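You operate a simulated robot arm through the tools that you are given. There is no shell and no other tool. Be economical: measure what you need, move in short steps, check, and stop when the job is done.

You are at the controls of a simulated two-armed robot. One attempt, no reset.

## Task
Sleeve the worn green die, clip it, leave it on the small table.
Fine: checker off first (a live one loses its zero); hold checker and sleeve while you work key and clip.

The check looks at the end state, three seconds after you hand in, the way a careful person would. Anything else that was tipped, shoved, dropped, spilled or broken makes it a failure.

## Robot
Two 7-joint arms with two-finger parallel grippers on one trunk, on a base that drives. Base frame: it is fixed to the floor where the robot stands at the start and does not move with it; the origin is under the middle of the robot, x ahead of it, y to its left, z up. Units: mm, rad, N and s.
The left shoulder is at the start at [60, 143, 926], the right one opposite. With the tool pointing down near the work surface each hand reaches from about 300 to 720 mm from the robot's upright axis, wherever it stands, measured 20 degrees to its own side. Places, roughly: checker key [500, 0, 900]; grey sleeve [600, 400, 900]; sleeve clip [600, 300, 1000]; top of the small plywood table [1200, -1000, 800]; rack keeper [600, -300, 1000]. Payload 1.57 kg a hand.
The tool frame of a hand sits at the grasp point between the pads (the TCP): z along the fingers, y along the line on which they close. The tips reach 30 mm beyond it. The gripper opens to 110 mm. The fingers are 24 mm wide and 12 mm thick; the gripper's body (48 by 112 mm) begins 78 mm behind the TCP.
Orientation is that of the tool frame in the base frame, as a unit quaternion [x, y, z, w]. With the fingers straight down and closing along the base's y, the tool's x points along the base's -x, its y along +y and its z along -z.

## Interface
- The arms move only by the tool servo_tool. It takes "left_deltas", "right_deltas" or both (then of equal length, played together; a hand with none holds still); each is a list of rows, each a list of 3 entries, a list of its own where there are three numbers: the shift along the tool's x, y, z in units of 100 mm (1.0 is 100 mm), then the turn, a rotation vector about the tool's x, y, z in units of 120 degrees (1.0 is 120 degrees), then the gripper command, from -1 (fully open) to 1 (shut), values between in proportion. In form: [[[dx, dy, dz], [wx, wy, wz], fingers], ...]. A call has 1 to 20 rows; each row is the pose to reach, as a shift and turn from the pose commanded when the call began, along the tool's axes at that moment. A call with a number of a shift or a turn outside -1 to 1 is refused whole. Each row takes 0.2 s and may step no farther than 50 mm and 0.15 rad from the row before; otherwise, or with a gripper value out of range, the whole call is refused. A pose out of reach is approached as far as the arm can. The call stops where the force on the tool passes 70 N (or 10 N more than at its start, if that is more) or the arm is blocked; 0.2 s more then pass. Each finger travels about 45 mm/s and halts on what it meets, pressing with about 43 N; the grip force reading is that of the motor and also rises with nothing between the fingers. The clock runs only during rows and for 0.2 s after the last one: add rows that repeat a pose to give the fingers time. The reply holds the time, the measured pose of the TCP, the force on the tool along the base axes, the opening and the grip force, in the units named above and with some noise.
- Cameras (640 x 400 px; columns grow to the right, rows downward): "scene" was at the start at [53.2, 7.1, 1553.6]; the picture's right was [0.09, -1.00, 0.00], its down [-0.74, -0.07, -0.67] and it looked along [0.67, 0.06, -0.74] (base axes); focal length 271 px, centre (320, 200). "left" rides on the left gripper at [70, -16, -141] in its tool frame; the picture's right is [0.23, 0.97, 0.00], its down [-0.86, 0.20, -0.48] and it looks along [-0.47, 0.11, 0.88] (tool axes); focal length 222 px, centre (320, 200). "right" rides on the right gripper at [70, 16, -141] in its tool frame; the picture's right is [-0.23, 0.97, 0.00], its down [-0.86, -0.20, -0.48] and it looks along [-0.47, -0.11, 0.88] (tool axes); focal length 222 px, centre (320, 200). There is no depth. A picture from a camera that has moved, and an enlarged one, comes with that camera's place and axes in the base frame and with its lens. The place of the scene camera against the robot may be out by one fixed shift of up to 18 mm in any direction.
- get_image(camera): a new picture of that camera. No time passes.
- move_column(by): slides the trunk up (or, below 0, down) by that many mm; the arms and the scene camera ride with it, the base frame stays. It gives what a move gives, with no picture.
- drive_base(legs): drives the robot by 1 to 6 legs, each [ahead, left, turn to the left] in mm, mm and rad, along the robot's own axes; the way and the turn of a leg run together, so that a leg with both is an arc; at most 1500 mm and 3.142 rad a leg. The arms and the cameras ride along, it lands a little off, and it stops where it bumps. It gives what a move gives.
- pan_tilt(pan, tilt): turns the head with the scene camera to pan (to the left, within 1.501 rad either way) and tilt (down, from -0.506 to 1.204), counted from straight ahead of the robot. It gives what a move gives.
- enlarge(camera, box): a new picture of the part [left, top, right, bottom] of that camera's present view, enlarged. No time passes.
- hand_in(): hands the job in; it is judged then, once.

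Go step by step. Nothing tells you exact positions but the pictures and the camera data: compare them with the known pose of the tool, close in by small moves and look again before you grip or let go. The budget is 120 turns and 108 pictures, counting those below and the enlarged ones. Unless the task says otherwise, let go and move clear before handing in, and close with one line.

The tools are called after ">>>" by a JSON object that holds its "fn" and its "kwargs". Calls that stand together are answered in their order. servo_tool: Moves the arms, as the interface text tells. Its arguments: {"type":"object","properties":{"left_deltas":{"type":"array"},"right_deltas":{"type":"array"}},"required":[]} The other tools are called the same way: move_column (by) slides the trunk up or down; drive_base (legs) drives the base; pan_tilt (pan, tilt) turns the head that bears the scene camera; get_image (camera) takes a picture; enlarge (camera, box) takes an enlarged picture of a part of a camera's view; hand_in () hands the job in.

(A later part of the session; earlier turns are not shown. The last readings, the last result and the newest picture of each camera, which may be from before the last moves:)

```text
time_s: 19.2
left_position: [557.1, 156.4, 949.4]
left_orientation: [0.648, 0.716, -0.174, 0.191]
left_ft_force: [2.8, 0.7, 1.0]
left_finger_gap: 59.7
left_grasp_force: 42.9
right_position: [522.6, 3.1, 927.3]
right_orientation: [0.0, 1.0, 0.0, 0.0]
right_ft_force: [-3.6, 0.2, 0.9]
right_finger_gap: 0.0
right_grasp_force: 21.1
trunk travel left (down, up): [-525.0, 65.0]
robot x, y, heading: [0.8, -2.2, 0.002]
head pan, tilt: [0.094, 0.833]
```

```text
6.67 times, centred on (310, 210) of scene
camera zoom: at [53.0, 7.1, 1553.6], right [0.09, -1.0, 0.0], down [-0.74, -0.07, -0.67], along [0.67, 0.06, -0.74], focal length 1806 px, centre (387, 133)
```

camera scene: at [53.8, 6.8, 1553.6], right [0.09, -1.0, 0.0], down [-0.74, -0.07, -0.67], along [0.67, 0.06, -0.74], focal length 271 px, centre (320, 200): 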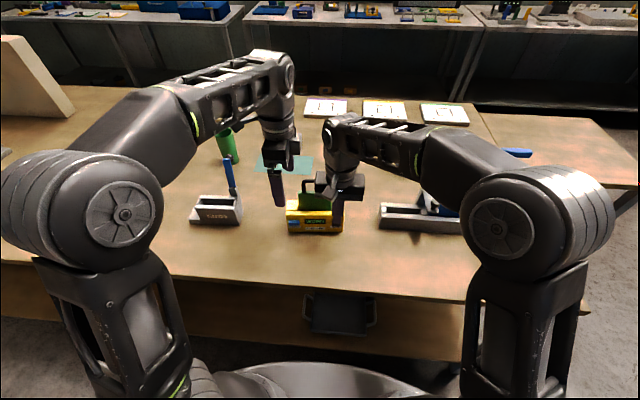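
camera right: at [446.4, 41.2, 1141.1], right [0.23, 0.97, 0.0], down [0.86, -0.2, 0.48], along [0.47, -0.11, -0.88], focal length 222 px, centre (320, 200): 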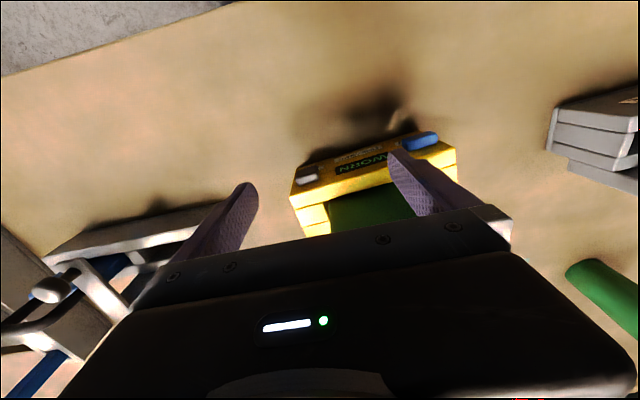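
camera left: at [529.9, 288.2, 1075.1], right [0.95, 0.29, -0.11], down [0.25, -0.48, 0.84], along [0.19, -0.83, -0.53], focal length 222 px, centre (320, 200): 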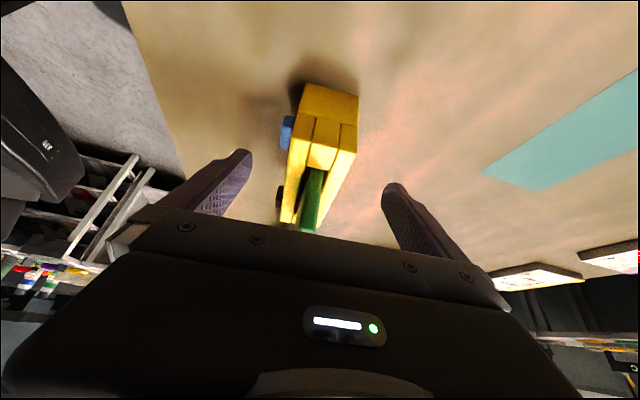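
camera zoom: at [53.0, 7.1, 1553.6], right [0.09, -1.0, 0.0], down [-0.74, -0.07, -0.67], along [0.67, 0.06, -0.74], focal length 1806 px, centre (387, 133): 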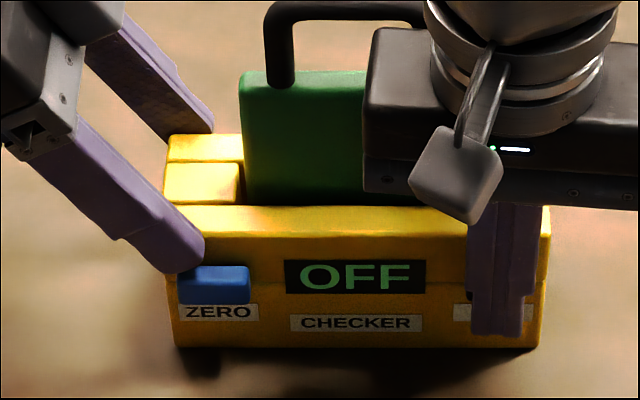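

The display reads OFF. I'll withdraw the right hand and check that it stays off.

>>> {"fn": "servo_tool", "kwargs": {"right_deltas": [[[0.2, 0, 0], [0, 0, 0], 1], [[0.4, 0, 0], [0, 0, 0], 1], [[0.4, 0, -0.4], [0, 0, 0], 1], [[0.4, 0, -0.8], [0, 0, 0], 1]]}}

>>> {"fn": "enlarge", "kwargs": {"camera": "scene", "box": [260, 170, 360, 240]}}

```text
time_s: 20.2
left_position: [557.0, 155.3, 950.1]
left_orientation: [0.648, 0.716, -0.174, 0.192]
left_ft_force: [-0.6, 0.6, 2.4]
left_finger_gap: 59.6
left_grasp_force: 42.5
right_position: [484.4, 1.4, 1008.2]
right_orientation: [0.0, 1.0, 0.0, 0.0]
right_ft_force: [0.6, 1.2, -0.4]
right_finger_gap: 0.0
right_grasp_force: 21.4
trunk travel left (down, up): [-525.0, 65.0]
robot x, y, heading: [2.1, -2.6, 0.001]
head pan, tilt: [0.094, 0.833]
```

```text
5.71 times, centred on (310, 205) of scene
camera zoom: at [53.1, 7.1, 1553.6], right [0.09, -1.0, 0.0], down [-0.74, -0.07, -0.67], along [0.67, 0.06, -0.74], focal length 1548 px, centre (377, 171)
```

zoom: 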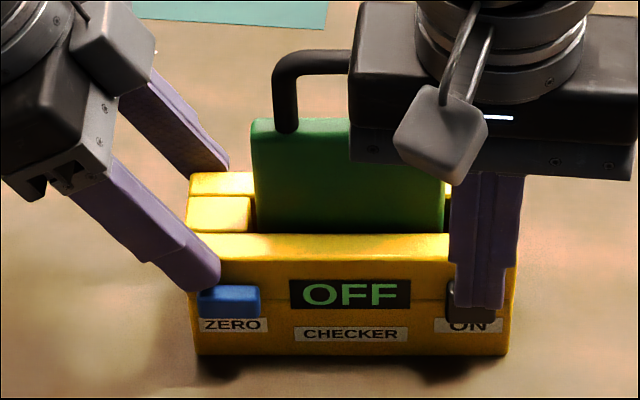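

The checker is OFF and stays off; the left hand keeps holding it. Now I turn the right hand by 90° (camera to the outside) and open it to take the die.

>>> {"fn": "servo_tool", "kwargs": {"right_deltas": [[[0.05, -0.1, -0.1], [0, 0, -0.07], 1], [[0.1, -0.2, -0.2], [0, 0, -0.14], 1], [[0.1, -0.3, -0.4], [0, 0, -0.21], 1], [[0.1, -0.3, -0.6], [0, 0, -0.28], 1], [[0.1, -0.3, -0.7], [0, 0, -0.35], 0], [[0.1, -0.3, -0.7], [0, 0, -0.42], 0], [[0.1, -0.3, -0.7], [0, 0, -0.49], -0.5], [[0.1, -0.3, -0.7], [0, 0, -0.56], -0.5], [[0.1, -0.3, -0.7], [0, 0, -0.63], -0.5], [[0.1, -0.3, -0.7], [0, 0, -0.7], -0.5], [[0.1, -0.3, -0.7], [0, 0, -0.77], -0.5], [[0.1, -0.3, -0.7], [0, 0, -0.798], -0.5]]}}

>>> {"fn": "get_image", "kwargs": {"camera": "right"}}

>>> {"fn": "enlarge", "kwargs": {"camera": "scene", "box": [260, 170, 360, 240]}}

```text
time_s: 22.8
left_position: [557.4, 155.3, 950.3]
left_orientation: [0.648, 0.716, -0.174, 0.192]
left_ft_force: [-1.3, 1.6, 1.6]
left_finger_gap: 59.6
left_grasp_force: 43.0
right_position: [473.3, -27.5, 1075.8]
right_orientation: [0.743, -0.669, 0.001, 0.0]
right_ft_force: [0.1, 0.3, -0.9]
right_finger_gap: 82.5
right_grasp_force: 0.0
trunk travel left (down, up): [-525.0, 65.0]
robot x, y, heading: [-2.2, 2.2, 0.006]
head pan, tilt: [0.094, 0.833]
```

```text
66 pictures are left
camera right: at [464.8, -97.7, 1218.9], right [-0.99, 0.13, 0.0], down [0.11, 0.87, 0.48], along [0.06, 0.47, -0.88], focal length 222 px, centre (320, 200)
```

right: 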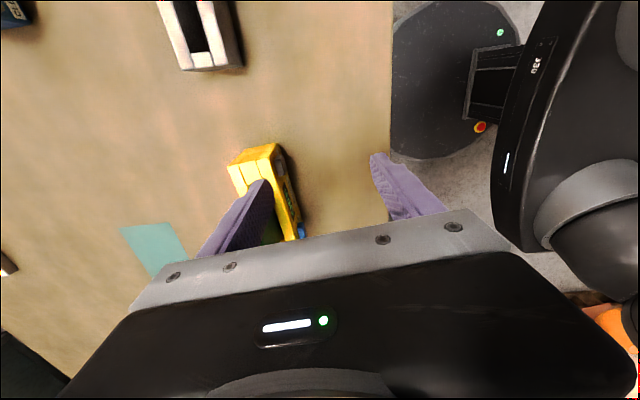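

```text
5.71 times, centred on (310, 205) of scene
camera zoom: at [52.9, 7.1, 1553.6], right [0.09, -1.0, 0.0], down [-0.74, -0.07, -0.67], along [0.67, 0.06, -0.74], focal length 1548 px, centre (377, 171)
```

zoom: 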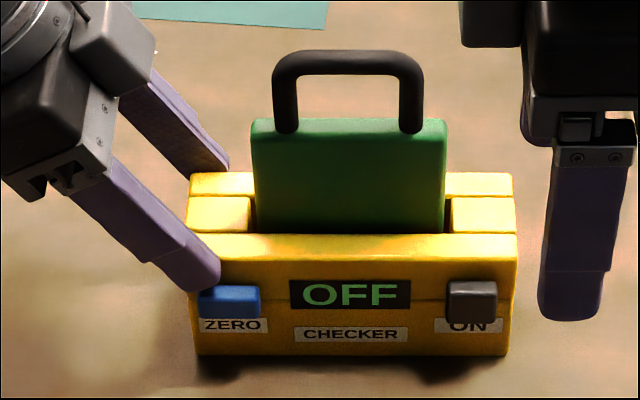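

Now I bring the right hand to just right of the die, lined up in x, to measure it.

>>> {"fn": "servo_tool", "kwargs": {"right_deltas": [[[-0.06, -0.3, 0], [0, 0, 0], -0.5], [[-0.12, -0.6, 0], [0, 0, 0], -0.5], [[-0.18, -0.94, 0], [0, 0, 0], -0.5]]}}

>>> {"fn": "get_image", "kwargs": {"camera": "right"}}

>>> {"fn": "enlarge", "kwargs": {"camera": "right", "box": [240, 90, 400, 250]}}

```text
time_s: 23.6
left_position: [558.4, 156.2, 949.4]
left_orientation: [0.648, 0.716, -0.173, 0.191]
left_ft_force: [-1.6, -1.7, 2.1]
left_finger_gap: 59.5
left_grasp_force: 42.6
right_position: [523.8, -13.2, 1077.6]
right_orientation: [0.742, -0.671, 0.0, -0.001]
right_ft_force: [-0.8, 0.5, 0.4]
right_finger_gap: 82.3
right_grasp_force: 0.1
right hand out of reach, approached as far as the arm can: row 2, 3
trunk travel left (down, up): [-525.0, 65.0]
robot x, y, heading: [0.4, 2.9, -0.003]
head pan, tilt: [0.094, 0.833]
```

```text
64 pictures are left
camera right: at [515.2, -83.5, 1219.5], right [-0.99, 0.13, 0.0], down [0.11, 0.87, 0.48], along [0.06, 0.47, -0.88], focal length 222 px, centre (320, 200)
```

right: 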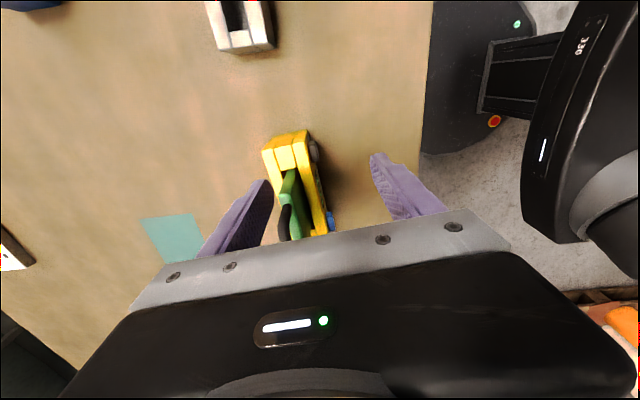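

```text
2.50 times, centred on (320, 170) of right
camera zoom: at [515.2, -83.5, 1219.5], right [-0.99, 0.13, 0.0], down [0.11, 0.87, 0.48], along [0.06, 0.47, -0.88], focal length 555 px, centre (320, 275)
```

zoom: 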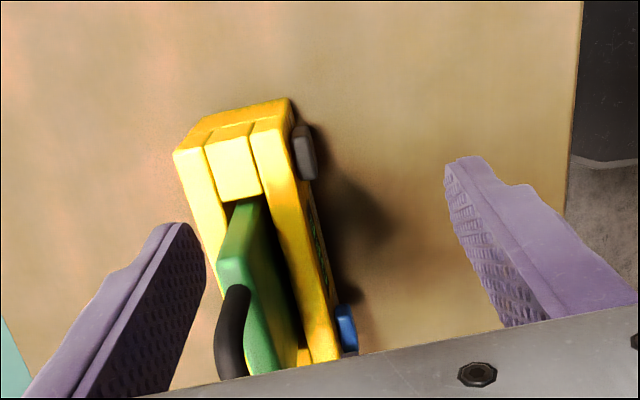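

The die's top is at z≈1004, handle top ≈1042; to lift it I need more height at this distance. I'll let the checker go for a moment, raise the trunk 65 mm, and bring the left hand back down onto it.

>>> {"fn": "servo_tool", "kwargs": {"left_deltas": [[[0, 0, 0], [0, 0, 0], -0.5], [[0, 0, 0], [0, 0, 0], -1], [[0, 0, 0], [0, 0, 0], -1], [[0, 0, 0], [0, 0, 0], -1]]}}

>>> {"fn": "move_column", "kwargs": {"by": 64}}

>>> {"fn": "servo_tool", "kwargs": {"left_deltas": [[[0.16, 0, 0.28], [0, 0, 0], -1], [[0.32, 0, 0.554], [0, 0, 0], -1]]}}

>>> {"fn": "enlarge", "kwargs": {"camera": "left", "box": [220, 60, 420, 240]}}

```text
time_s: 24.6
left_position: [557.5, 156.3, 948.7]
left_orientation: [0.647, 0.717, -0.173, 0.192]
left_ft_force: [-1.1, -0.2, -0.1]
left_finger_gap: 110.0
left_grasp_force: 0.1
right_position: [523.4, -14.4, 1078.6]
right_orientation: [0.742, -0.671, -0.001, 0.0]
right_ft_force: [-0.4, 1.1, -0.2]
right_finger_gap: 82.9
right_grasp_force: 0.0
trunk travel left (down, up): [-525.0, 65.0]
robot x, y, heading: [0.3, 1.3, -0.002]
head pan, tilt: [0.094, 0.833]
```

```text
time_s: 25.6
left_position: [557.7, 155.6, 1013.6]
left_orientation: [0.648, 0.717, -0.174, 0.192]
left_ft_force: [-0.5, 0.5, -0.1]
left_finger_gap: 110.2
left_grasp_force: 0.0
right_position: [522.6, -14.4, 1141.9]
right_orientation: [0.742, -0.67, 0.0, 0.0]
right_ft_force: [-0.3, 0.6, 0.0]
right_finger_gap: 82.6
right_grasp_force: 0.1
trunk travel left (down, up): [-589.0, 1.0]
robot x, y, heading: [-4.1, 6.0, -0.002]
head pan, tilt: [0.094, 0.833]
```

```text
time_s: 26.2
left_position: [555.5, 157.3, 952.0]
left_orientation: [0.649, 0.716, -0.174, 0.192]
left_ft_force: [-0.1, -0.2, -0.6]
left_finger_gap: 109.7
left_grasp_force: 0.0
right_position: [524.4, -14.3, 1142.4]
right_orientation: [0.742, -0.67, 0.0, 0.0]
right_ft_force: [-0.6, -0.4, -0.1]
right_finger_gap: 82.5
right_grasp_force: 0.1
trunk travel left (down, up): [-589.0, 1.0]
robot x, y, heading: [2.2, 0.5, 0.0]
head pan, tilt: [0.094, 0.833]
```

```text
2.22 times, centred on (320, 150) of left
camera zoom: at [527.0, 285.4, 1040.0], right [0.95, 0.29, -0.11], down [0.25, -0.48, 0.84], along [0.19, -0.83, -0.53], focal length 494 px, centre (320, 311)
```

zoom: 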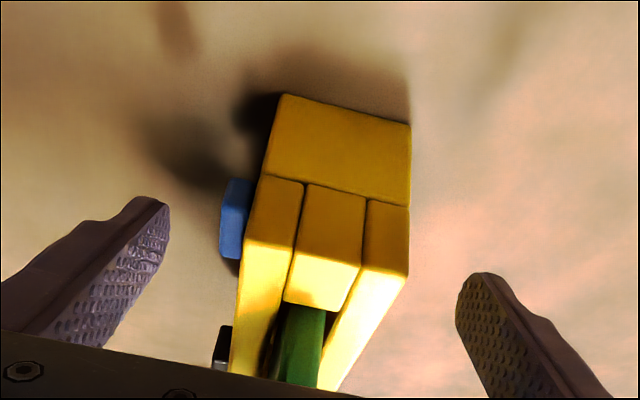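

>>> {"fn": "servo_tool", "kwargs": {"left_deltas": [[[0, 0, 0], [0, 0, 0], -0.2], [[0, 0, 0], [0, 0, 0], 0.2], [[0, 0, 0], [0, 0, 0], 1], [[0, 0, 0], [0, 0, 0], 1], [[0, 0, 0], [0, 0, 0], 1], [[0, 0, 0], [0, 0, 0], 1]]}}

>>> {"fn": "servo_tool", "kwargs": {"right_deltas": [[[-0.2, -0.2, 0.1], [0, 0, 0], -0.5], [[-0.5, -0.35, 0.2], [0, 0, 0], -0.5], [[-0.85, -0.49, 0.3], [0, 0, 0], -0.5]]}}

>>> {"fn": "get_image", "kwargs": {"camera": "right"}}

>>> {"fn": "enlarge", "kwargs": {"camera": "scene", "box": [250, 160, 370, 260]}}

```text
time_s: 27.6
left_position: [556.9, 156.6, 953.5]
left_orientation: [0.647, 0.717, -0.173, 0.193]
left_ft_force: [2.3, 1.2, 1.0]
left_finger_gap: 59.8
left_grasp_force: 40.8
right_position: [523.7, -13.4, 1141.8]
right_orientation: [0.741, -0.671, 0.0, 0.0]
right_ft_force: [0.5, -0.4, -0.1]
right_finger_gap: 82.2
right_grasp_force: 0.0
trunk travel left (down, up): [-589.0, 1.0]
robot x, y, heading: [2.9, -2.3, -0.001]
head pan, tilt: [0.094, 0.833]
```

```text
time_s: 28.4
left_position: [555.0, 156.6, 952.2]
left_orientation: [0.648, 0.717, -0.173, 0.192]
left_ft_force: [0.7, 1.8, 2.9]
left_finger_gap: 59.5
left_grasp_force: 43.0
right_position: [539.4, 9.8, 1130.5]
right_orientation: [0.742, -0.671, 0.001, -0.001]
right_ft_force: [-0.4, 0.2, 1.3]
right_finger_gap: 82.7
right_grasp_force: 0.0
right hand out of reach, approached as far as the arm can: row 2, 3
trunk travel left (down, up): [-589.0, 1.0]
robot x, y, heading: [4.3, 2.2, -0.002]
head pan, tilt: [0.094, 0.833]
```

```text
61 pictures are left
camera right: at [530.4, -61.2, 1272.0], right [-0.99, 0.13, 0.0], down [0.11, 0.87, 0.48], along [0.06, 0.48, -0.88], focal length 222 px, centre (320, 200)
```

right: 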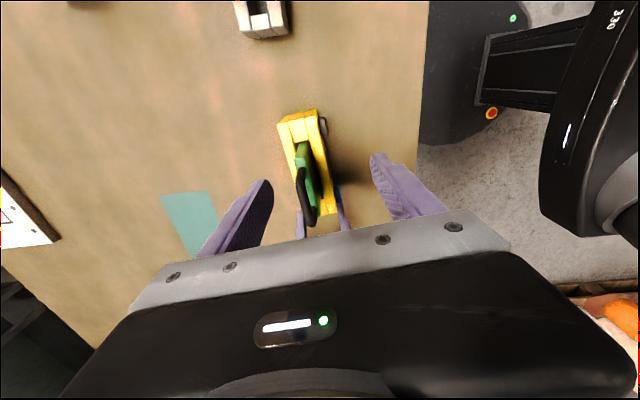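

```text
4.00 times, centred on (310, 210) of scene
camera zoom: at [52.9, 7.1, 1617.6], right [0.09, -1.0, 0.0], down [-0.74, -0.07, -0.67], along [0.67, 0.06, -0.74], focal length 1084 px, centre (360, 160)
```

zoom: 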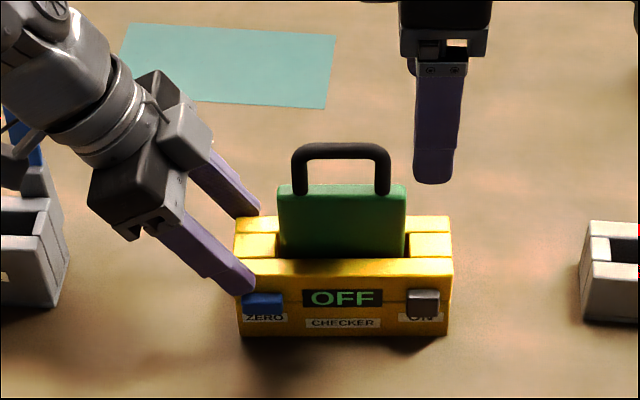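

At this height the right hand can't reach over the die. I'll release the checker, pull the left hand up and back, and drive the base a little forward and left for better reach.

>>> {"fn": "servo_tool", "kwargs": {"left_deltas": [[[0, 0, 0], [0, 0, 0], -0.5], [[0, 0, 0], [0, 0, 0], -1], [[0, 0, 0], [0, 0, 0], -1], [[-0.2, 0, -0.35], [0, 0, 0], -1], [[-0.4, 0, -0.69], [0, 0, 0], -1], [[-0.5, -0.4, -0.87], [0, 0, 0], -1], [[-0.5, -0.8, -0.87], [0, 0, 0], -1]]}}

>>> {"fn": "drive_base", "kwargs": {"legs": [[40, 60, 0]]}}

>>> {"fn": "get_image", "kwargs": {"camera": "scene"}}

```text
time_s: 30.0
left_position: [474.8, 149.1, 1051.5]
left_orientation: [0.647, 0.717, -0.173, 0.193]
left_ft_force: [-0.4, 0.6, 0.1]
left_finger_gap: 110.2
left_grasp_force: 0.0
right_position: [538.6, 9.2, 1131.1]
right_orientation: [0.742, -0.671, 0.001, -0.001]
right_ft_force: [-0.3, -0.1, -0.1]
right_finger_gap: 82.3
right_grasp_force: 0.1
trunk travel left (down, up): [-589.0, 1.0]
robot x, y, heading: [-2.0, 2.7, 0.001]
head pan, tilt: [0.094, 0.833]
```

```text
time_s: 31.1
left_position: [517.0, 209.4, 1049.3]
left_orientation: [0.647, 0.717, -0.175, 0.192]
left_ft_force: [0.1, 0.9, -0.4]
left_finger_gap: 110.2
left_grasp_force: 0.0
right_position: [580.7, 69.0, 1128.9]
right_orientation: [0.741, -0.671, 0.0, 0.0]
right_ft_force: [0.2, 0.5, -0.4]
right_finger_gap: 82.6
right_grasp_force: 0.1
trunk travel left (down, up): [-589.0, 1.0]
robot x, y, heading: [42.2, 56.6, -0.001]
head pan, tilt: [0.094, 0.833]
```

```text
59 pictures are left
camera scene: at [94.9, 68.3, 1617.5], right [0.09, -1.0, 0.0], down [-0.74, -0.07, -0.67], along [0.67, 0.06, -0.74], focal length 271 px, centre (320, 200)
```

scene: 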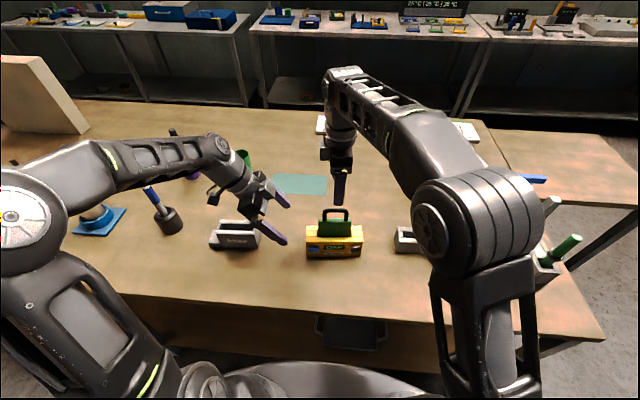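

The base moved as wanted. The right hand is now nearly over the die; I'll bring both hands down part of the way, then check alignment.

>>> {"fn": "servo_tool", "kwargs": {"left_deltas": [[[0, 0.17, 0], [0, 0, 0], -1], [[0, 0.335, 0], [0, 0, 0], -1], [[0, 0.335, 0.4], [0, 0, 0], -1], [[0, 0.335, 0.8], [0, 0, 0], -1], [[0, 0.335, 1.0], [0, 0, 0], -1]]}}

>>> {"fn": "servo_tool", "kwargs": {"right_deltas": [[[-0.05, 0.16, 0], [0, 0, 0], -0.5], [[-0.05, 0.16, 0.3], [0, 0, 0], -0.5], [[-0.05, 0.16, 0.6], [0, 0, 0], -0.5], [[-0.05, 0.16, 0.75], [0, 0, 0], -0.5]]}}

>>> {"fn": "enlarge", "kwargs": {"camera": "right", "box": [220, 80, 420, 240]}}

>>> {"fn": "enlarge", "kwargs": {"camera": "scene", "box": [280, 180, 380, 270]}}

```text
time_s: 32.2
left_position: [557.0, 161.6, 965.2]
left_orientation: [0.648, 0.716, -0.174, 0.192]
left_ft_force: [-0.7, -0.2, -0.1]
left_finger_gap: 110.0
left_grasp_force: 0.0
right_position: [580.7, 69.1, 1130.6]
right_orientation: [0.741, -0.671, 0.001, -0.001]
right_ft_force: [-0.9, 0.3, -0.7]
right_finger_gap: 82.2
right_grasp_force: 0.1
trunk travel left (down, up): [-589.0, 1.0]
robot x, y, heading: [40.3, 60.9, 0.005]
head pan, tilt: [0.094, 0.833]
```

```text
time_s: 33.2
left_position: [555.5, 162.2, 964.5]
left_orientation: [0.649, 0.716, -0.173, 0.192]
left_ft_force: [-0.4, 0.6, 0.2]
left_finger_gap: 110.0
left_grasp_force: 0.2
right_position: [562.8, 72.5, 1055.0]
right_orientation: [0.741, -0.671, 0.001, -0.001]
right_ft_force: [0.8, 0.5, -0.7]
right_finger_gap: 82.6
right_grasp_force: 0.2
trunk travel left (down, up): [-589.0, 1.0]
robot x, y, heading: [44.3, 63.5, -0.002]
head pan, tilt: [0.094, 0.833]
```

```text
2.50 times, centred on (320, 160) of right
camera zoom: at [554.4, 2.3, 1197.4], right [-0.99, 0.13, 0.0], down [0.11, 0.87, 0.48], along [0.06, 0.48, -0.88], focal length 555 px, centre (320, 300)
```

zoom: 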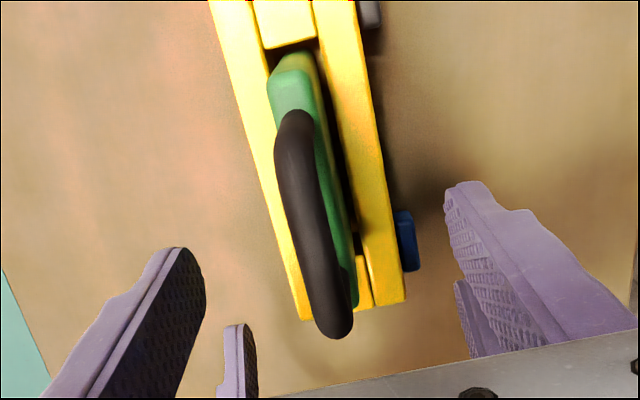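

```text
4.44 times, centred on (330, 225) of scene
camera zoom: at [94.0, 66.7, 1617.6], right [0.09, -1.0, 0.0], down [-0.74, -0.07, -0.67], along [0.67, 0.06, -0.74], focal length 1204 px, centre (276, 89)
```

zoom: 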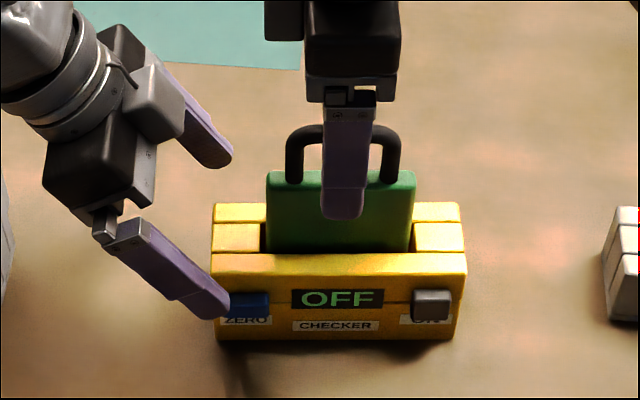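

The handle is centred at about (563, 66), in line with the right hand. Down to the die's plate with the right hand, and the left hand takes the checker again.

>>> {"fn": "servo_tool", "kwargs": {"left_deltas": [[[0.01, 0.01, 0.08], [0, 0, 0], -1], [[0.016, 0.015, 0.147], [0, 0, 0], -0.2], [[0.016, 0.015, 0.147], [0, 0, 0], 0.2], [[0.016, 0.015, 0.147], [0, 0, 0], 1], [[0.016, 0.015, 0.147], [0, 0, 0], 1], [[0.016, 0.015, 0.147], [0, 0, 0], 1], [[0.016, 0.015, 0.147], [0, 0, 0], 1]], "right_deltas": [[[0, 0, 0.1], [0, 0, 0], -0.5], [[0, 0, 0.2], [0, 0, 0], -0.5], [[0, 0, 0.3], [0, 0, 0], -0.5], [[0, 0, 0.4], [0, 0, 0], -0.5], [[0, 0, 0.4], [0, 0, 0], -0.5], [[0, 0, 0.4], [0, 0, 0], -0.5], [[0, 0, 0.4], [0, 0, 0], -0.5]]}}

>>> {"fn": "servo_tool", "kwargs": {"right_deltas": [[[0, 0, 0], [0, 0, 0], 0], [[0, 0, 0], [0, 0, 0], 0.3], [[0, 0, 0], [0, 0, 0], 1], [[0, 0, 0], [0, 0, 0], 1], [[0, 0, 0], [0, 0, 0], 1], [[0, 0, 0], [0, 0, 0], 1]]}}

>>> {"fn": "enlarge", "kwargs": {"camera": "scene", "box": [280, 180, 380, 270]}}

```text
time_s: 34.9
left_position: [555.9, 155.3, 951.6]
left_orientation: [0.648, 0.716, -0.174, 0.192]
left_ft_force: [-3.1, 0.4, 0.4]
left_finger_gap: 59.8
left_grasp_force: 40.5
right_position: [563.3, 71.5, 1015.4]
right_orientation: [0.742, -0.671, 0.001, -0.001]
right_ft_force: [-0.4, -0.8, -0.2]
right_finger_gap: 82.3
right_grasp_force: 0.1
trunk travel left (down, up): [-589.0, 1.0]
robot x, y, heading: [42.8, 62.1, -0.005]
head pan, tilt: [0.094, 0.833]
```

```text
time_s: 36.2
left_position: [557.4, 156.7, 953.1]
left_orientation: [0.648, 0.716, -0.174, 0.191]
left_ft_force: [-3.3, -1.7, 0.2]
left_finger_gap: 59.9
left_grasp_force: 42.9
right_position: [563.8, 71.9, 1014.6]
right_orientation: [0.741, -0.671, 0.0, -0.001]
right_ft_force: [0.8, 0.2, -0.3]
right_finger_gap: 16.0
right_grasp_force: 31.1
trunk travel left (down, up): [-589.0, 1.0]
robot x, y, heading: [40.4, 61.8, 0.004]
head pan, tilt: [0.094, 0.833]
```

```text
4.44 times, centred on (330, 225) of scene
camera zoom: at [93.8, 66.6, 1617.6], right [0.09, -1.0, 0.0], down [-0.74, -0.07, -0.67], along [0.67, 0.06, -0.74], focal length 1204 px, centre (276, 89)
```

zoom: 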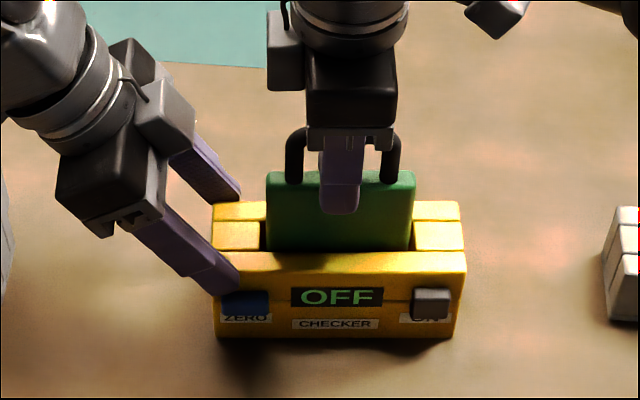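

The die is gripped (16 mm thick) and the checker held. I lift the die straight up.

>>> {"fn": "servo_tool", "kwargs": {"right_deltas": [[[0, 0, 0], [0, 0, 0], 1], [[0, 0, -0.1], [0, 0, 0], 1], [[0, 0, -0.2], [0, 0, 0], 1], [[0, 0, -0.35], [0, 0, 0], 1], [[0, 0, -0.5], [0, 0, 0], 1], [[0, 0, -0.7], [0, 0, 0], 1], [[0, 0, -0.9], [0, 0, 0], 1]]}}

>>> {"fn": "enlarge", "kwargs": {"camera": "scene", "box": [270, 150, 390, 270]}}

```text
time_s: 37.9
left_position: [556.5, 156.9, 951.0]
left_orientation: [0.648, 0.717, -0.173, 0.192]
left_ft_force: [-0.1, 1.4, 0.2]
left_finger_gap: 59.8
left_grasp_force: 42.9
right_position: [562.4, 69.4, 1105.9]
right_orientation: [0.742, -0.671, 0.001, -0.001]
right_ft_force: [0.0, 0.3, -4.8]
right_finger_gap: 15.8
right_grasp_force: 31.0
trunk travel left (down, up): [-589.0, 1.0]
robot x, y, heading: [42.1, 60.5, 0.005]
head pan, tilt: [0.094, 0.833]
```

```text
3.33 times, centred on (330, 210) of scene
camera zoom: at [94.1, 66.7, 1617.6], right [0.09, -1.0, 0.0], down [-0.74, -0.07, -0.67], along [0.67, 0.06, -0.74], focal length 903 px, centre (287, 167)
```

zoom: 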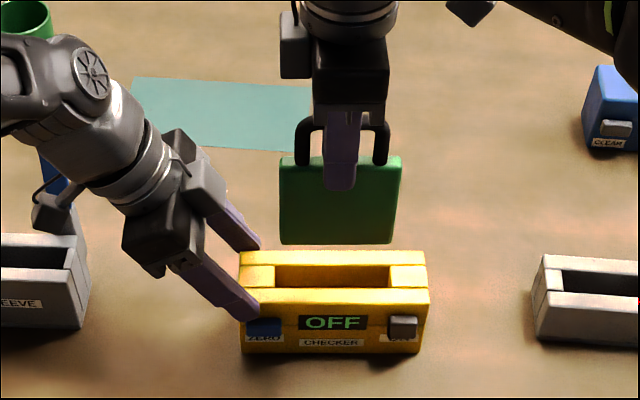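

The die is out, the checker stands undisturbed. I release the checker, pull both hands back, and drive left so the sleeve lies in front of me.

>>> {"fn": "servo_tool", "kwargs": {"left_deltas": [[[0, 0, 0], [0, 0, 0], -0.5], [[0, 0, 0], [0, 0, 0], -1], [[0, 0, 0], [0, 0, 0], -1], [[-0.2, 0, -0.35], [0, 0, 0], -1], [[-0.4, 0, -0.69], [0, 0, 0], -1], [[-0.5, -0.4, -0.87], [0, 0, 0], -1], [[-0.5, -0.8, -0.87], [0, 0, 0], -1], [[-0.5, -1.0, -0.87], [0, 0, 0], -1]], "right_deltas": [[[0, 0.0, 0], [0, 0, 0], 1], [[0, 0.2, 0], [0, 0, 0], 1], [[0, 0.4, 0], [0, 0, 0], 1], [[0, 0.6, 0], [0, 0, 0], 1], [[0, 0.8, 0], [0, 0, 0], 1], [[0, 1.0, 0], [0, 0, 0], 1], [[0, 1.0, 0], [0, 0, 0], 1], [[0, 1.0, 0], [0, 0, 0], 1]]}}

>>> {"fn": "drive_base", "kwargs": {"legs": [[0, 320, 0]]}}

>>> {"fn": "get_image", "kwargs": {"camera": "scene"}}

>>> {"fn": "get_image", "kwargs": {"camera": "left"}}

```text
time_s: 39.6
left_position: [458.4, 145.5, 1050.8]
left_orientation: [0.648, 0.716, -0.173, 0.193]
left_ft_force: [-0.4, -0.7, 0.6]
left_finger_gap: 109.9
left_grasp_force: 0.1
right_position: [463.1, 62.2, 1105.7]
right_orientation: [0.742, -0.671, 0.001, -0.001]
right_ft_force: [0.3, -0.1, -4.9]
right_finger_gap: 15.4
right_grasp_force: 31.3
trunk travel left (down, up): [-589.0, 1.0]
robot x, y, heading: [39.6, 62.6, 0.002]
head pan, tilt: [0.094, 0.833]
```

```text
time_s: 41.8
left_position: [459.7, 466.8, 1050.6]
left_orientation: [0.647, 0.717, -0.173, 0.192]
left_ft_force: [0.2, 0.8, 0.3]
left_finger_gap: 110.1
left_grasp_force: 0.0
right_position: [463.4, 383.9, 1104.2]
right_orientation: [0.742, -0.67, 0.001, -0.002]
right_ft_force: [-0.7, 0.3, -4.1]
right_finger_gap: 15.7
right_grasp_force: 31.5
trunk travel left (down, up): [-589.0, 1.0]
robot x, y, heading: [40.4, 378.9, -0.001]
head pan, tilt: [0.094, 0.833]
```

```text
54 pictures are left
camera scene: at [93.9, 386.7, 1617.6], right [0.09, -1.0, 0.0], down [-0.74, -0.07, -0.67], along [0.67, 0.06, -0.74], focal length 271 px, centre (320, 200)
```

scene: 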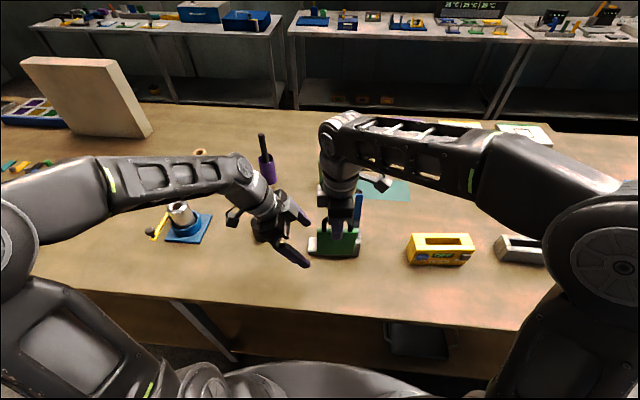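

```text
53 pictures are left
camera left: at [430.3, 595.2, 1138.7], right [0.95, 0.29, -0.11], down [0.25, -0.48, 0.84], along [0.19, -0.83, -0.53], focal length 222 px, centre (320, 200)
```

left: 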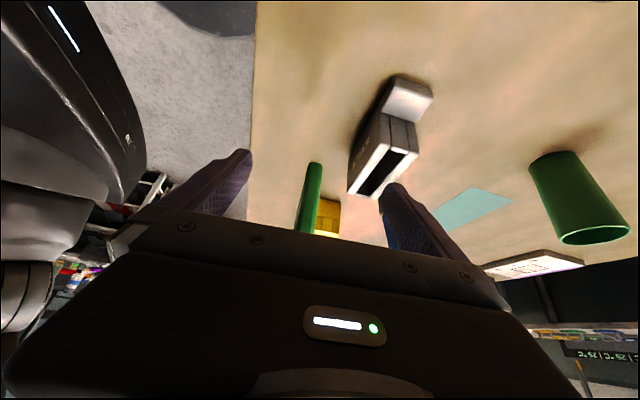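

>>> {"fn": "enlarge", "kwargs": {"camera": "left", "box": [330, 60, 450, 260]}}

>>> {"fn": "enlarge", "kwargs": {"camera": "scene", "box": [270, 170, 390, 270]}}

```text
2.00 times, centred on (390, 160) of left
camera zoom: at [430.3, 595.2, 1138.7], right [0.95, 0.29, -0.11], down [0.25, -0.48, 0.84], along [0.19, -0.83, -0.53], focal length 444 px, centre (180, 280)
```

zoom: 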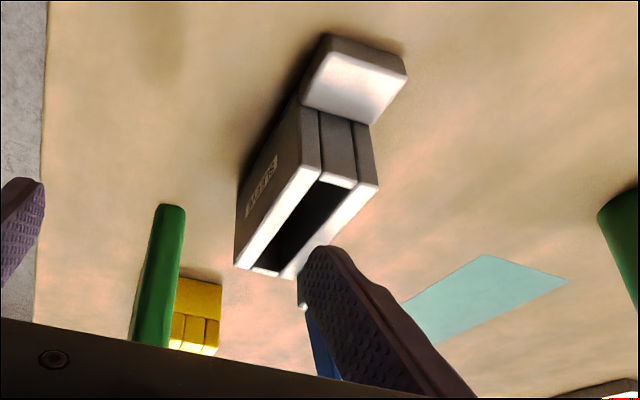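

```text
4.00 times, centred on (330, 220) of scene
camera zoom: at [93.9, 386.7, 1617.6], right [0.09, -1.0, 0.0], down [-0.74, -0.07, -0.67], along [0.67, 0.06, -0.74], focal length 1084 px, centre (280, 120)
```

zoom: 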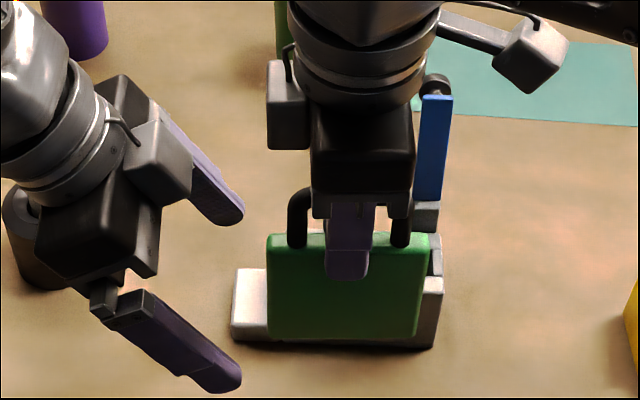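

The sleeve stands at about x 546–597, y 299–420, with a foot at its left end out to y≈466. I'll bring the left hand closer, over the foot, to measure precisely.

>>> {"fn": "servo_tool", "kwargs": {"left_deltas": [[[0.1, 0.3, 0.1], [0, 0, 0], -1], [[0.2, 0.6, 0.2], [0, 0, 0], -1], [[0.3, 0.9, 0.4], [0, 0, 0], -1], [[0.31, 1.0, 0.51], [0, 0, 0], -1]]}}

>>> {"fn": "enlarge", "kwargs": {"camera": "left", "box": [200, 40, 440, 240]}}

```text
time_s: 42.8
left_position: [557.2, 477.3, 990.5]
left_orientation: [0.648, 0.717, -0.174, 0.193]
left_ft_force: [0.1, -0.4, 0.7]
left_finger_gap: 110.0
left_grasp_force: 0.1
right_position: [463.3, 382.6, 1103.6]
right_orientation: [0.742, -0.67, 0.001, -0.001]
right_ft_force: [-0.3, -0.5, -4.3]
right_finger_gap: 15.4
right_grasp_force: 31.2
trunk travel left (down, up): [-589.0, 1.0]
robot x, y, heading: [45.4, 375.8, 0.003]
head pan, tilt: [0.094, 0.833]
```

```text
2.00 times, centred on (320, 140) of left
camera zoom: at [528.0, 606.1, 1079.0], right [0.95, 0.29, -0.11], down [0.25, -0.48, 0.84], along [0.19, -0.83, -0.53], focal length 444 px, centre (320, 320)
```

zoom: 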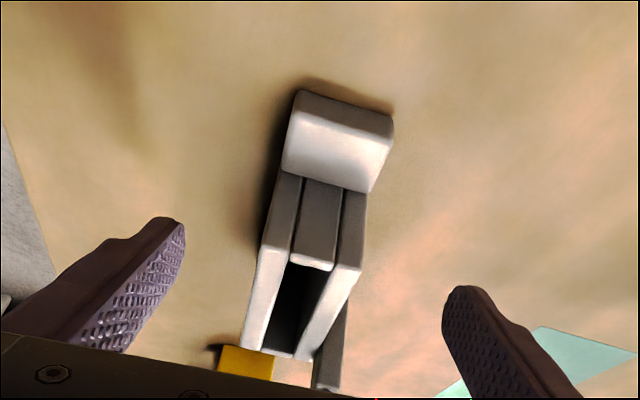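

>>> {"fn": "enlarge", "kwargs": {"camera": "left", "box": [270, 80, 370, 225]}}

```text
2.76 times, centred on (320, 152) of left
camera zoom: at [528.0, 606.1, 1079.0], right [0.95, 0.29, -0.11], down [0.25, -0.48, 0.84], along [0.19, -0.83, -0.53], focal length 613 px, centre (320, 331)
```

zoom: 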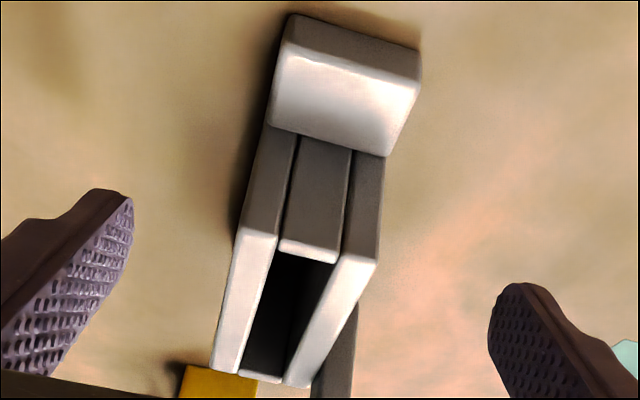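

The sleeve's top is at z≈927, its slot centre at about (565, 364), turned by ≈0.06 rad. I'll grip its left end with the left hand, the same way as the checker.

>>> {"fn": "servo_tool", "kwargs": {"left_deltas": [[[-0.04, 0.02, 0.2], [0.0084, 0, 0.0145], -1], [[-0.08, 0.03, 0.4], [0.0084, 0, 0.0145], -1], [[-0.138, 0.03, 0.6], [0.0084, 0, 0.0145], -1], [[-0.138, 0.03, 0.767], [0.0084, 0, 0.0145], -1]]}}

>>> {"fn": "enlarge", "kwargs": {"camera": "left", "box": [200, 40, 440, 240]}}

```text
time_s: 43.8
left_position: [566.9, 430.0, 930.9]
left_orientation: [0.659, 0.706, -0.177, 0.19]
left_ft_force: [-0.1, 0.0, 0.2]
left_finger_gap: 110.0
left_grasp_force: 0.1
right_position: [465.2, 382.7, 1104.0]
right_orientation: [0.742, -0.671, 0.0, -0.001]
right_ft_force: [0.3, -0.8, -4.2]
right_finger_gap: 15.8
right_grasp_force: 31.0
trunk travel left (down, up): [-589.0, 1.0]
robot x, y, heading: [38.8, 381.3, 0.006]
head pan, tilt: [0.094, 0.833]
```

```text
2.00 times, centred on (320, 140) of left
camera zoom: at [542.2, 558.8, 1019.4], right [0.96, 0.26, -0.11], down [0.23, -0.49, 0.84], along [0.16, -0.83, -0.53], focal length 444 px, centre (320, 320)
```

zoom: 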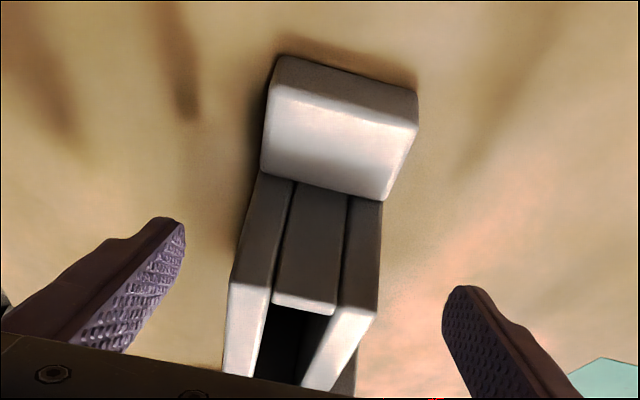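

>>> {"fn": "servo_tool", "kwargs": {"left_deltas": [[[0, -0.04, 0], [0, 0, 0], -0.5], [[0, -0.04, 0], [0, 0, 0], -0.1], [[0, -0.04, 0], [0, 0, 0], 0.3], [[0, -0.04, 0], [0, 0, 0], 1], [[0, -0.04, 0], [0, 0, 0], 1], [[0, -0.04, 0], [0, 0, 0], 1], [[0, -0.04, 0], [0, 0, 0], 1]]}}

>>> {"fn": "enlarge", "kwargs": {"camera": "left", "box": [200, 40, 440, 240]}}

```text
time_s: 45.4
left_position: [562.2, 428.4, 931.8]
left_orientation: [0.66, 0.705, -0.177, 0.189]
left_ft_force: [-0.8, 0.1, 0.8]
left_finger_gap: 55.5
left_grasp_force: 42.9
right_position: [464.4, 383.7, 1104.2]
right_orientation: [0.742, -0.67, 0.001, -0.002]
right_ft_force: [1.3, -0.6, -4.0]
right_finger_gap: 15.7
right_grasp_force: 31.5
trunk travel left (down, up): [-589.0, 1.0]
robot x, y, heading: [43.6, 383.0, -0.001]
head pan, tilt: [0.094, 0.833]
```

```text
2.00 times, centred on (320, 140) of left
camera zoom: at [537.9, 558.3, 1019.4], right [0.96, 0.26, -0.11], down [0.23, -0.49, 0.84], along [0.16, -0.83, -0.53], focal length 444 px, centre (320, 320)
```

zoom: 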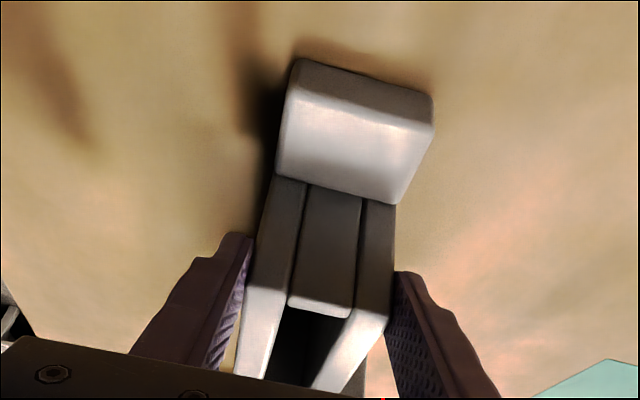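

The sleeve is held. Now I bring the die over the slot and lower it to about 30 mm above the sleeve to check alignment.

>>> {"fn": "servo_tool", "kwargs": {"right_deltas": [[[0.1, -0.3, 0], [0, 0, 0.0162], 1], [[0.2, -0.6, 0], [0, 0, 0.0162], 1], [[0.285, -0.9, 0], [0, 0, 0.0162], 1], [[0.285, -0.997, 0.1], [0, 0, 0.0162], 1], [[0.285, -0.997, 0.3], [0, 0, 0.0162], 1]]}}

>>> {"fn": "enlarge", "kwargs": {"camera": "left", "box": [200, 40, 440, 240]}}

>>> {"fn": "enlarge", "kwargs": {"camera": "scene", "box": [270, 160, 390, 270]}}

```text
time_s: 46.6
left_position: [562.6, 428.0, 929.8]
left_orientation: [0.66, 0.706, -0.177, 0.189]
left_ft_force: [-0.3, 0.3, 0.9]
left_finger_gap: 55.5
left_grasp_force: 43.2
right_position: [563.3, 366.8, 1072.5]
right_orientation: [0.731, -0.682, 0.0, 0.0]
right_ft_force: [0.4, 0.4, -5.6]
right_finger_gap: 15.8
right_grasp_force: 31.3
trunk travel left (down, up): [-589.0, 1.0]
robot x, y, heading: [41.8, 376.6, -0.0]
head pan, tilt: [0.094, 0.833]
```

```text
2.00 times, centred on (320, 140) of left
camera zoom: at [538.1, 558.3, 1019.4], right [0.96, 0.26, -0.11], down [0.23, -0.49, 0.84], along [0.16, -0.83, -0.53], focal length 444 px, centre (320, 320)
```

zoom: 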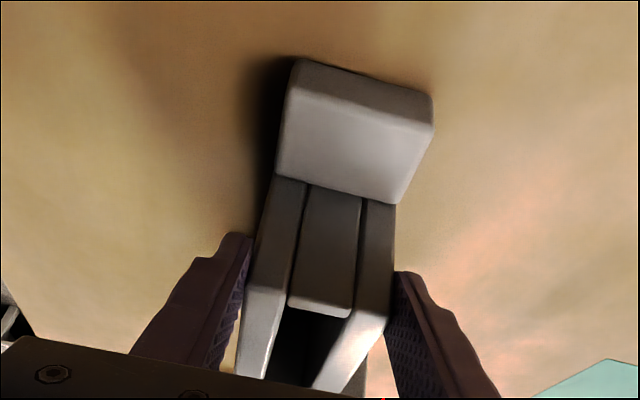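

```text
3.64 times, centred on (330, 215) of scene
camera zoom: at [94.2, 385.5, 1617.6], right [0.09, -1.0, 0.0], down [-0.74, -0.07, -0.67], along [0.67, 0.06, -0.74], focal length 985 px, centre (284, 146)
```

zoom: 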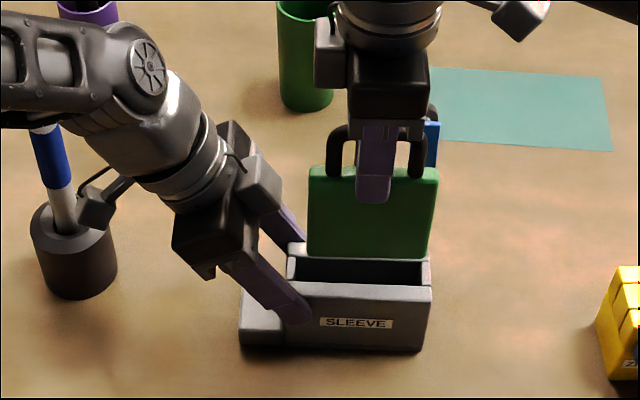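

>>> {"fn": "servo_tool", "kwargs": {"right_deltas": [[[0, 0, 0.08], [0, 0, 0], 1], [[0, 0, 0.2], [0, 0, 0], 1]]}}

>>> {"fn": "enlarge", "kwargs": {"camera": "scene", "box": [335, 205, 405, 265]}}

>>> {"fn": "enlarge", "kwargs": {"camera": "left", "box": [270, 150, 370, 250]}}

```text
time_s: 47.2
left_position: [562.1, 428.8, 932.3]
left_orientation: [0.66, 0.705, -0.177, 0.188]
left_ft_force: [-0.5, -0.1, -0.2]
left_finger_gap: 55.3
left_grasp_force: 42.9
right_position: [564.8, 365.1, 1053.3]
right_orientation: [0.73, -0.683, 0.001, -0.001]
right_ft_force: [-0.3, 0.2, -3.7]
right_finger_gap: 15.4
right_grasp_force: 31.7
trunk travel left (down, up): [-589.0, 1.0]
robot x, y, heading: [38.4, 379.5, -0.0]
head pan, tilt: [0.094, 0.833]
```

```text
6.67 times, centred on (370, 235) of scene
camera zoom: at [94.1, 385.5, 1617.6], right [0.09, -1.0, 0.0], down [-0.74, -0.07, -0.67], along [0.67, 0.06, -0.74], focal length 1806 px, centre (-13, -33)
```

zoom: 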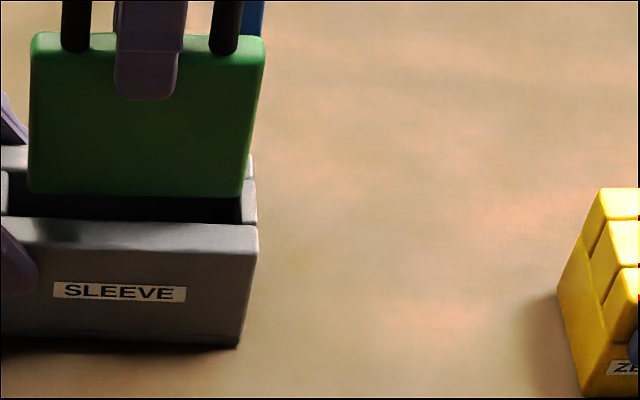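

```text
4.00 times, centred on (320, 200) of left
camera zoom: at [537.9, 558.3, 1019.4], right [0.96, 0.26, -0.11], down [0.23, -0.49, 0.84], along [0.16, -0.83, -0.53], focal length 888 px, centre (320, 200)
```

zoom: 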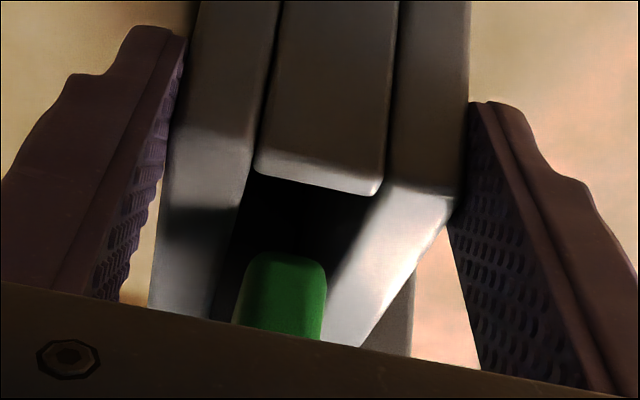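

Both views agree: the die must move about 4.5 mm left and 2.5 mm forward. I apply this and lower it just into the slot's mouth.

>>> {"fn": "servo_tool", "kwargs": {"right_deltas": [[[-0.043, -0.028, 0], [0, 0, 0], 1], [[-0.043, -0.028, 0.05], [0, 0, 0], 1], [[-0.043, -0.028, 0.1], [0, 0, 0], 1], [[-0.043, -0.028, 0.15], [0, 0, 0], 1]]}}

>>> {"fn": "enlarge", "kwargs": {"camera": "left", "box": [270, 150, 370, 250]}}

>>> {"fn": "enlarge", "kwargs": {"camera": "scene", "box": [310, 205, 380, 265]}}

```text
time_s: 48.2
left_position: [561.8, 428.7, 931.2]
left_orientation: [0.66, 0.705, -0.177, 0.189]
left_ft_force: [-0.9, 0.1, -0.1]
left_finger_gap: 55.6
left_grasp_force: 43.4
right_position: [567.6, 370.2, 1039.4]
right_orientation: [0.73, -0.683, 0.0, -0.001]
right_ft_force: [0.0, -0.7, -4.3]
right_finger_gap: 15.2
right_grasp_force: 31.5
trunk travel left (down, up): [-589.0, 1.0]
robot x, y, heading: [42.1, 380.3, -0.002]
head pan, tilt: [0.094, 0.833]
```

```text
4.00 times, centred on (320, 200) of left
camera zoom: at [537.9, 558.3, 1019.4], right [0.96, 0.26, -0.11], down [0.23, -0.49, 0.84], along [0.16, -0.83, -0.53], focal length 888 px, centre (320, 200)
```

zoom: 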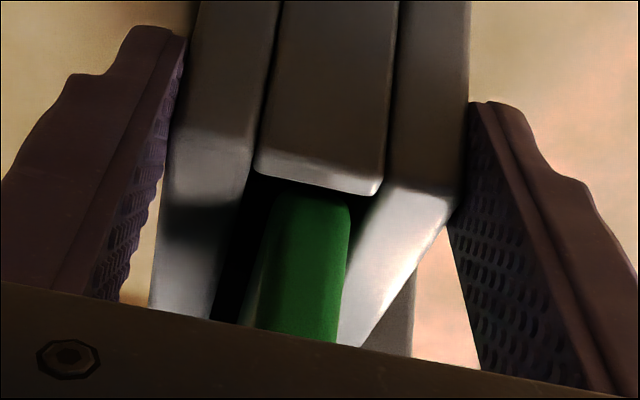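

```text
6.67 times, centred on (345, 235) of scene
camera zoom: at [94.0, 385.5, 1617.6], right [0.09, -1.0, 0.0], down [-0.74, -0.07, -0.67], along [0.67, 0.06, -0.74], focal length 1806 px, centre (153, -33)
```

zoom: 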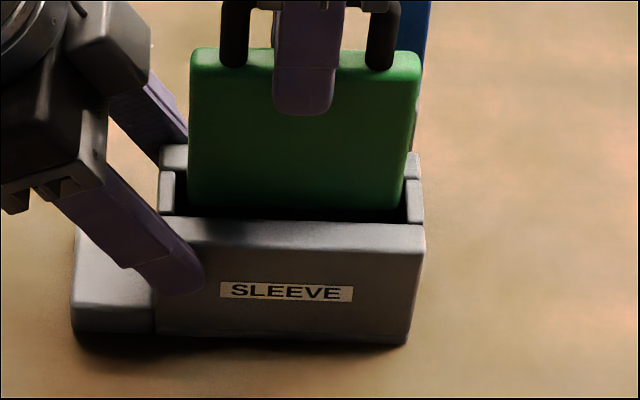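

>>> {"fn": "servo_tool", "kwargs": {"right_deltas": [[[-0.02, 0.01, 0], [0, 0, 0], 1], [[-0.02, 0.01, 0.05], [0, 0, 0], 1], [[-0.02, 0.01, 0.1], [0, 0, 0], 1], [[-0.02, 0.01, 0.15], [0, 0, 0], 1]]}}

>>> {"fn": "enlarge", "kwargs": {"camera": "scene", "box": [310, 205, 380, 265]}}

```text
time_s: 49.2
left_position: [561.8, 428.9, 930.8]
left_orientation: [0.66, 0.705, -0.177, 0.189]
left_ft_force: [-0.7, 0.7, 0.6]
left_finger_gap: 55.6
left_grasp_force: 42.3
right_position: [568.0, 371.6, 1023.4]
right_orientation: [0.73, -0.683, 0.001, -0.001]
right_ft_force: [0.4, -0.3, -4.4]
right_finger_gap: 15.8
right_grasp_force: 31.5
trunk travel left (down, up): [-589.0, 1.0]
robot x, y, heading: [42.4, 378.7, 0.001]
head pan, tilt: [0.094, 0.833]
```

```text
6.67 times, centred on (345, 235) of scene
camera zoom: at [94.0, 385.5, 1617.6], right [0.09, -1.0, 0.0], down [-0.74, -0.07, -0.67], along [0.67, 0.06, -0.74], focal length 1806 px, centre (153, -33)
```

zoom: 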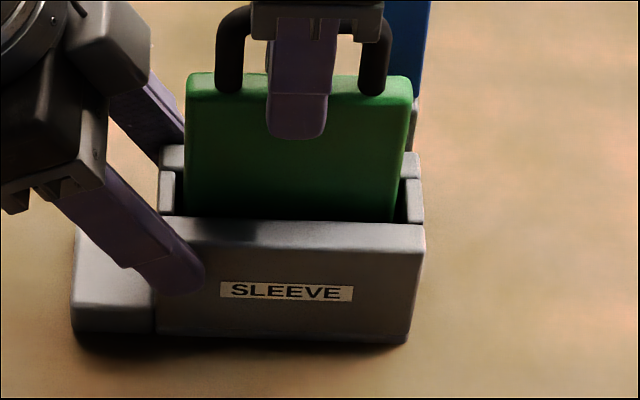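

The die is entering the slot freely. I keep lowering.

>>> {"fn": "servo_tool", "kwargs": {"right_deltas": [[[0, 0, 0.05], [0, 0, 0], 1], [[0, 0, 0.1], [0, 0, 0], 1]]}}

>>> {"fn": "servo_tool", "kwargs": {"right_deltas": [[[0, 0, 0.04], [0, 0, 0], 1], [[0, 0, 0.08], [0, 0, 0], 1]]}}

>>> {"fn": "servo_tool", "kwargs": {"right_deltas": [[[0, 0, 0.04], [0, 0, 0], 1], [[0, 0, 0.08], [0, 0, 0], 1]]}}

```text
time_s: 49.8
left_position: [561.6, 429.2, 931.0]
left_orientation: [0.66, 0.705, -0.178, 0.189]
left_ft_force: [-0.4, -0.8, 0.3]
left_finger_gap: 55.3
left_grasp_force: 43.2
right_position: [567.7, 372.0, 1012.9]
right_orientation: [0.73, -0.684, 0.0, -0.002]
right_ft_force: [0.6, 0.0, -4.9]
right_finger_gap: 15.8
right_grasp_force: 31.1
trunk travel left (down, up): [-589.0, 1.0]
robot x, y, heading: [41.2, 376.7, 0.001]
head pan, tilt: [0.094, 0.833]
```

```text
time_s: 50.4
left_position: [560.5, 429.1, 931.6]
left_orientation: [0.66, 0.706, -0.176, 0.189]
left_ft_force: [-0.8, -0.1, 0.8]
left_finger_gap: 55.3
left_grasp_force: 43.1
right_position: [567.4, 371.0, 1005.9]
right_orientation: [0.73, -0.683, 0.0, 0.0]
right_ft_force: [0.2, 0.8, -3.9]
right_finger_gap: 15.7
right_grasp_force: 31.1
trunk travel left (down, up): [-589.0, 1.0]
robot x, y, heading: [40.3, 380.8, 0.003]
head pan, tilt: [0.094, 0.833]
```

```text
time_s: 51.0
left_position: [562.9, 428.4, 931.7]
left_orientation: [0.66, 0.705, -0.177, 0.189]
left_ft_force: [-0.9, -0.2, -0.3]
left_finger_gap: 55.5
left_grasp_force: 42.8
right_position: [567.4, 371.2, 997.3]
right_orientation: [0.731, -0.682, 0.002, -0.002]
right_ft_force: [0.1, -0.1, -3.5]
right_finger_gap: 15.4
right_grasp_force: 31.2
trunk travel left (down, up): [-589.0, 1.0]
robot x, y, heading: [37.4, 380.4, 0.001]
head pan, tilt: [0.094, 0.833]
```

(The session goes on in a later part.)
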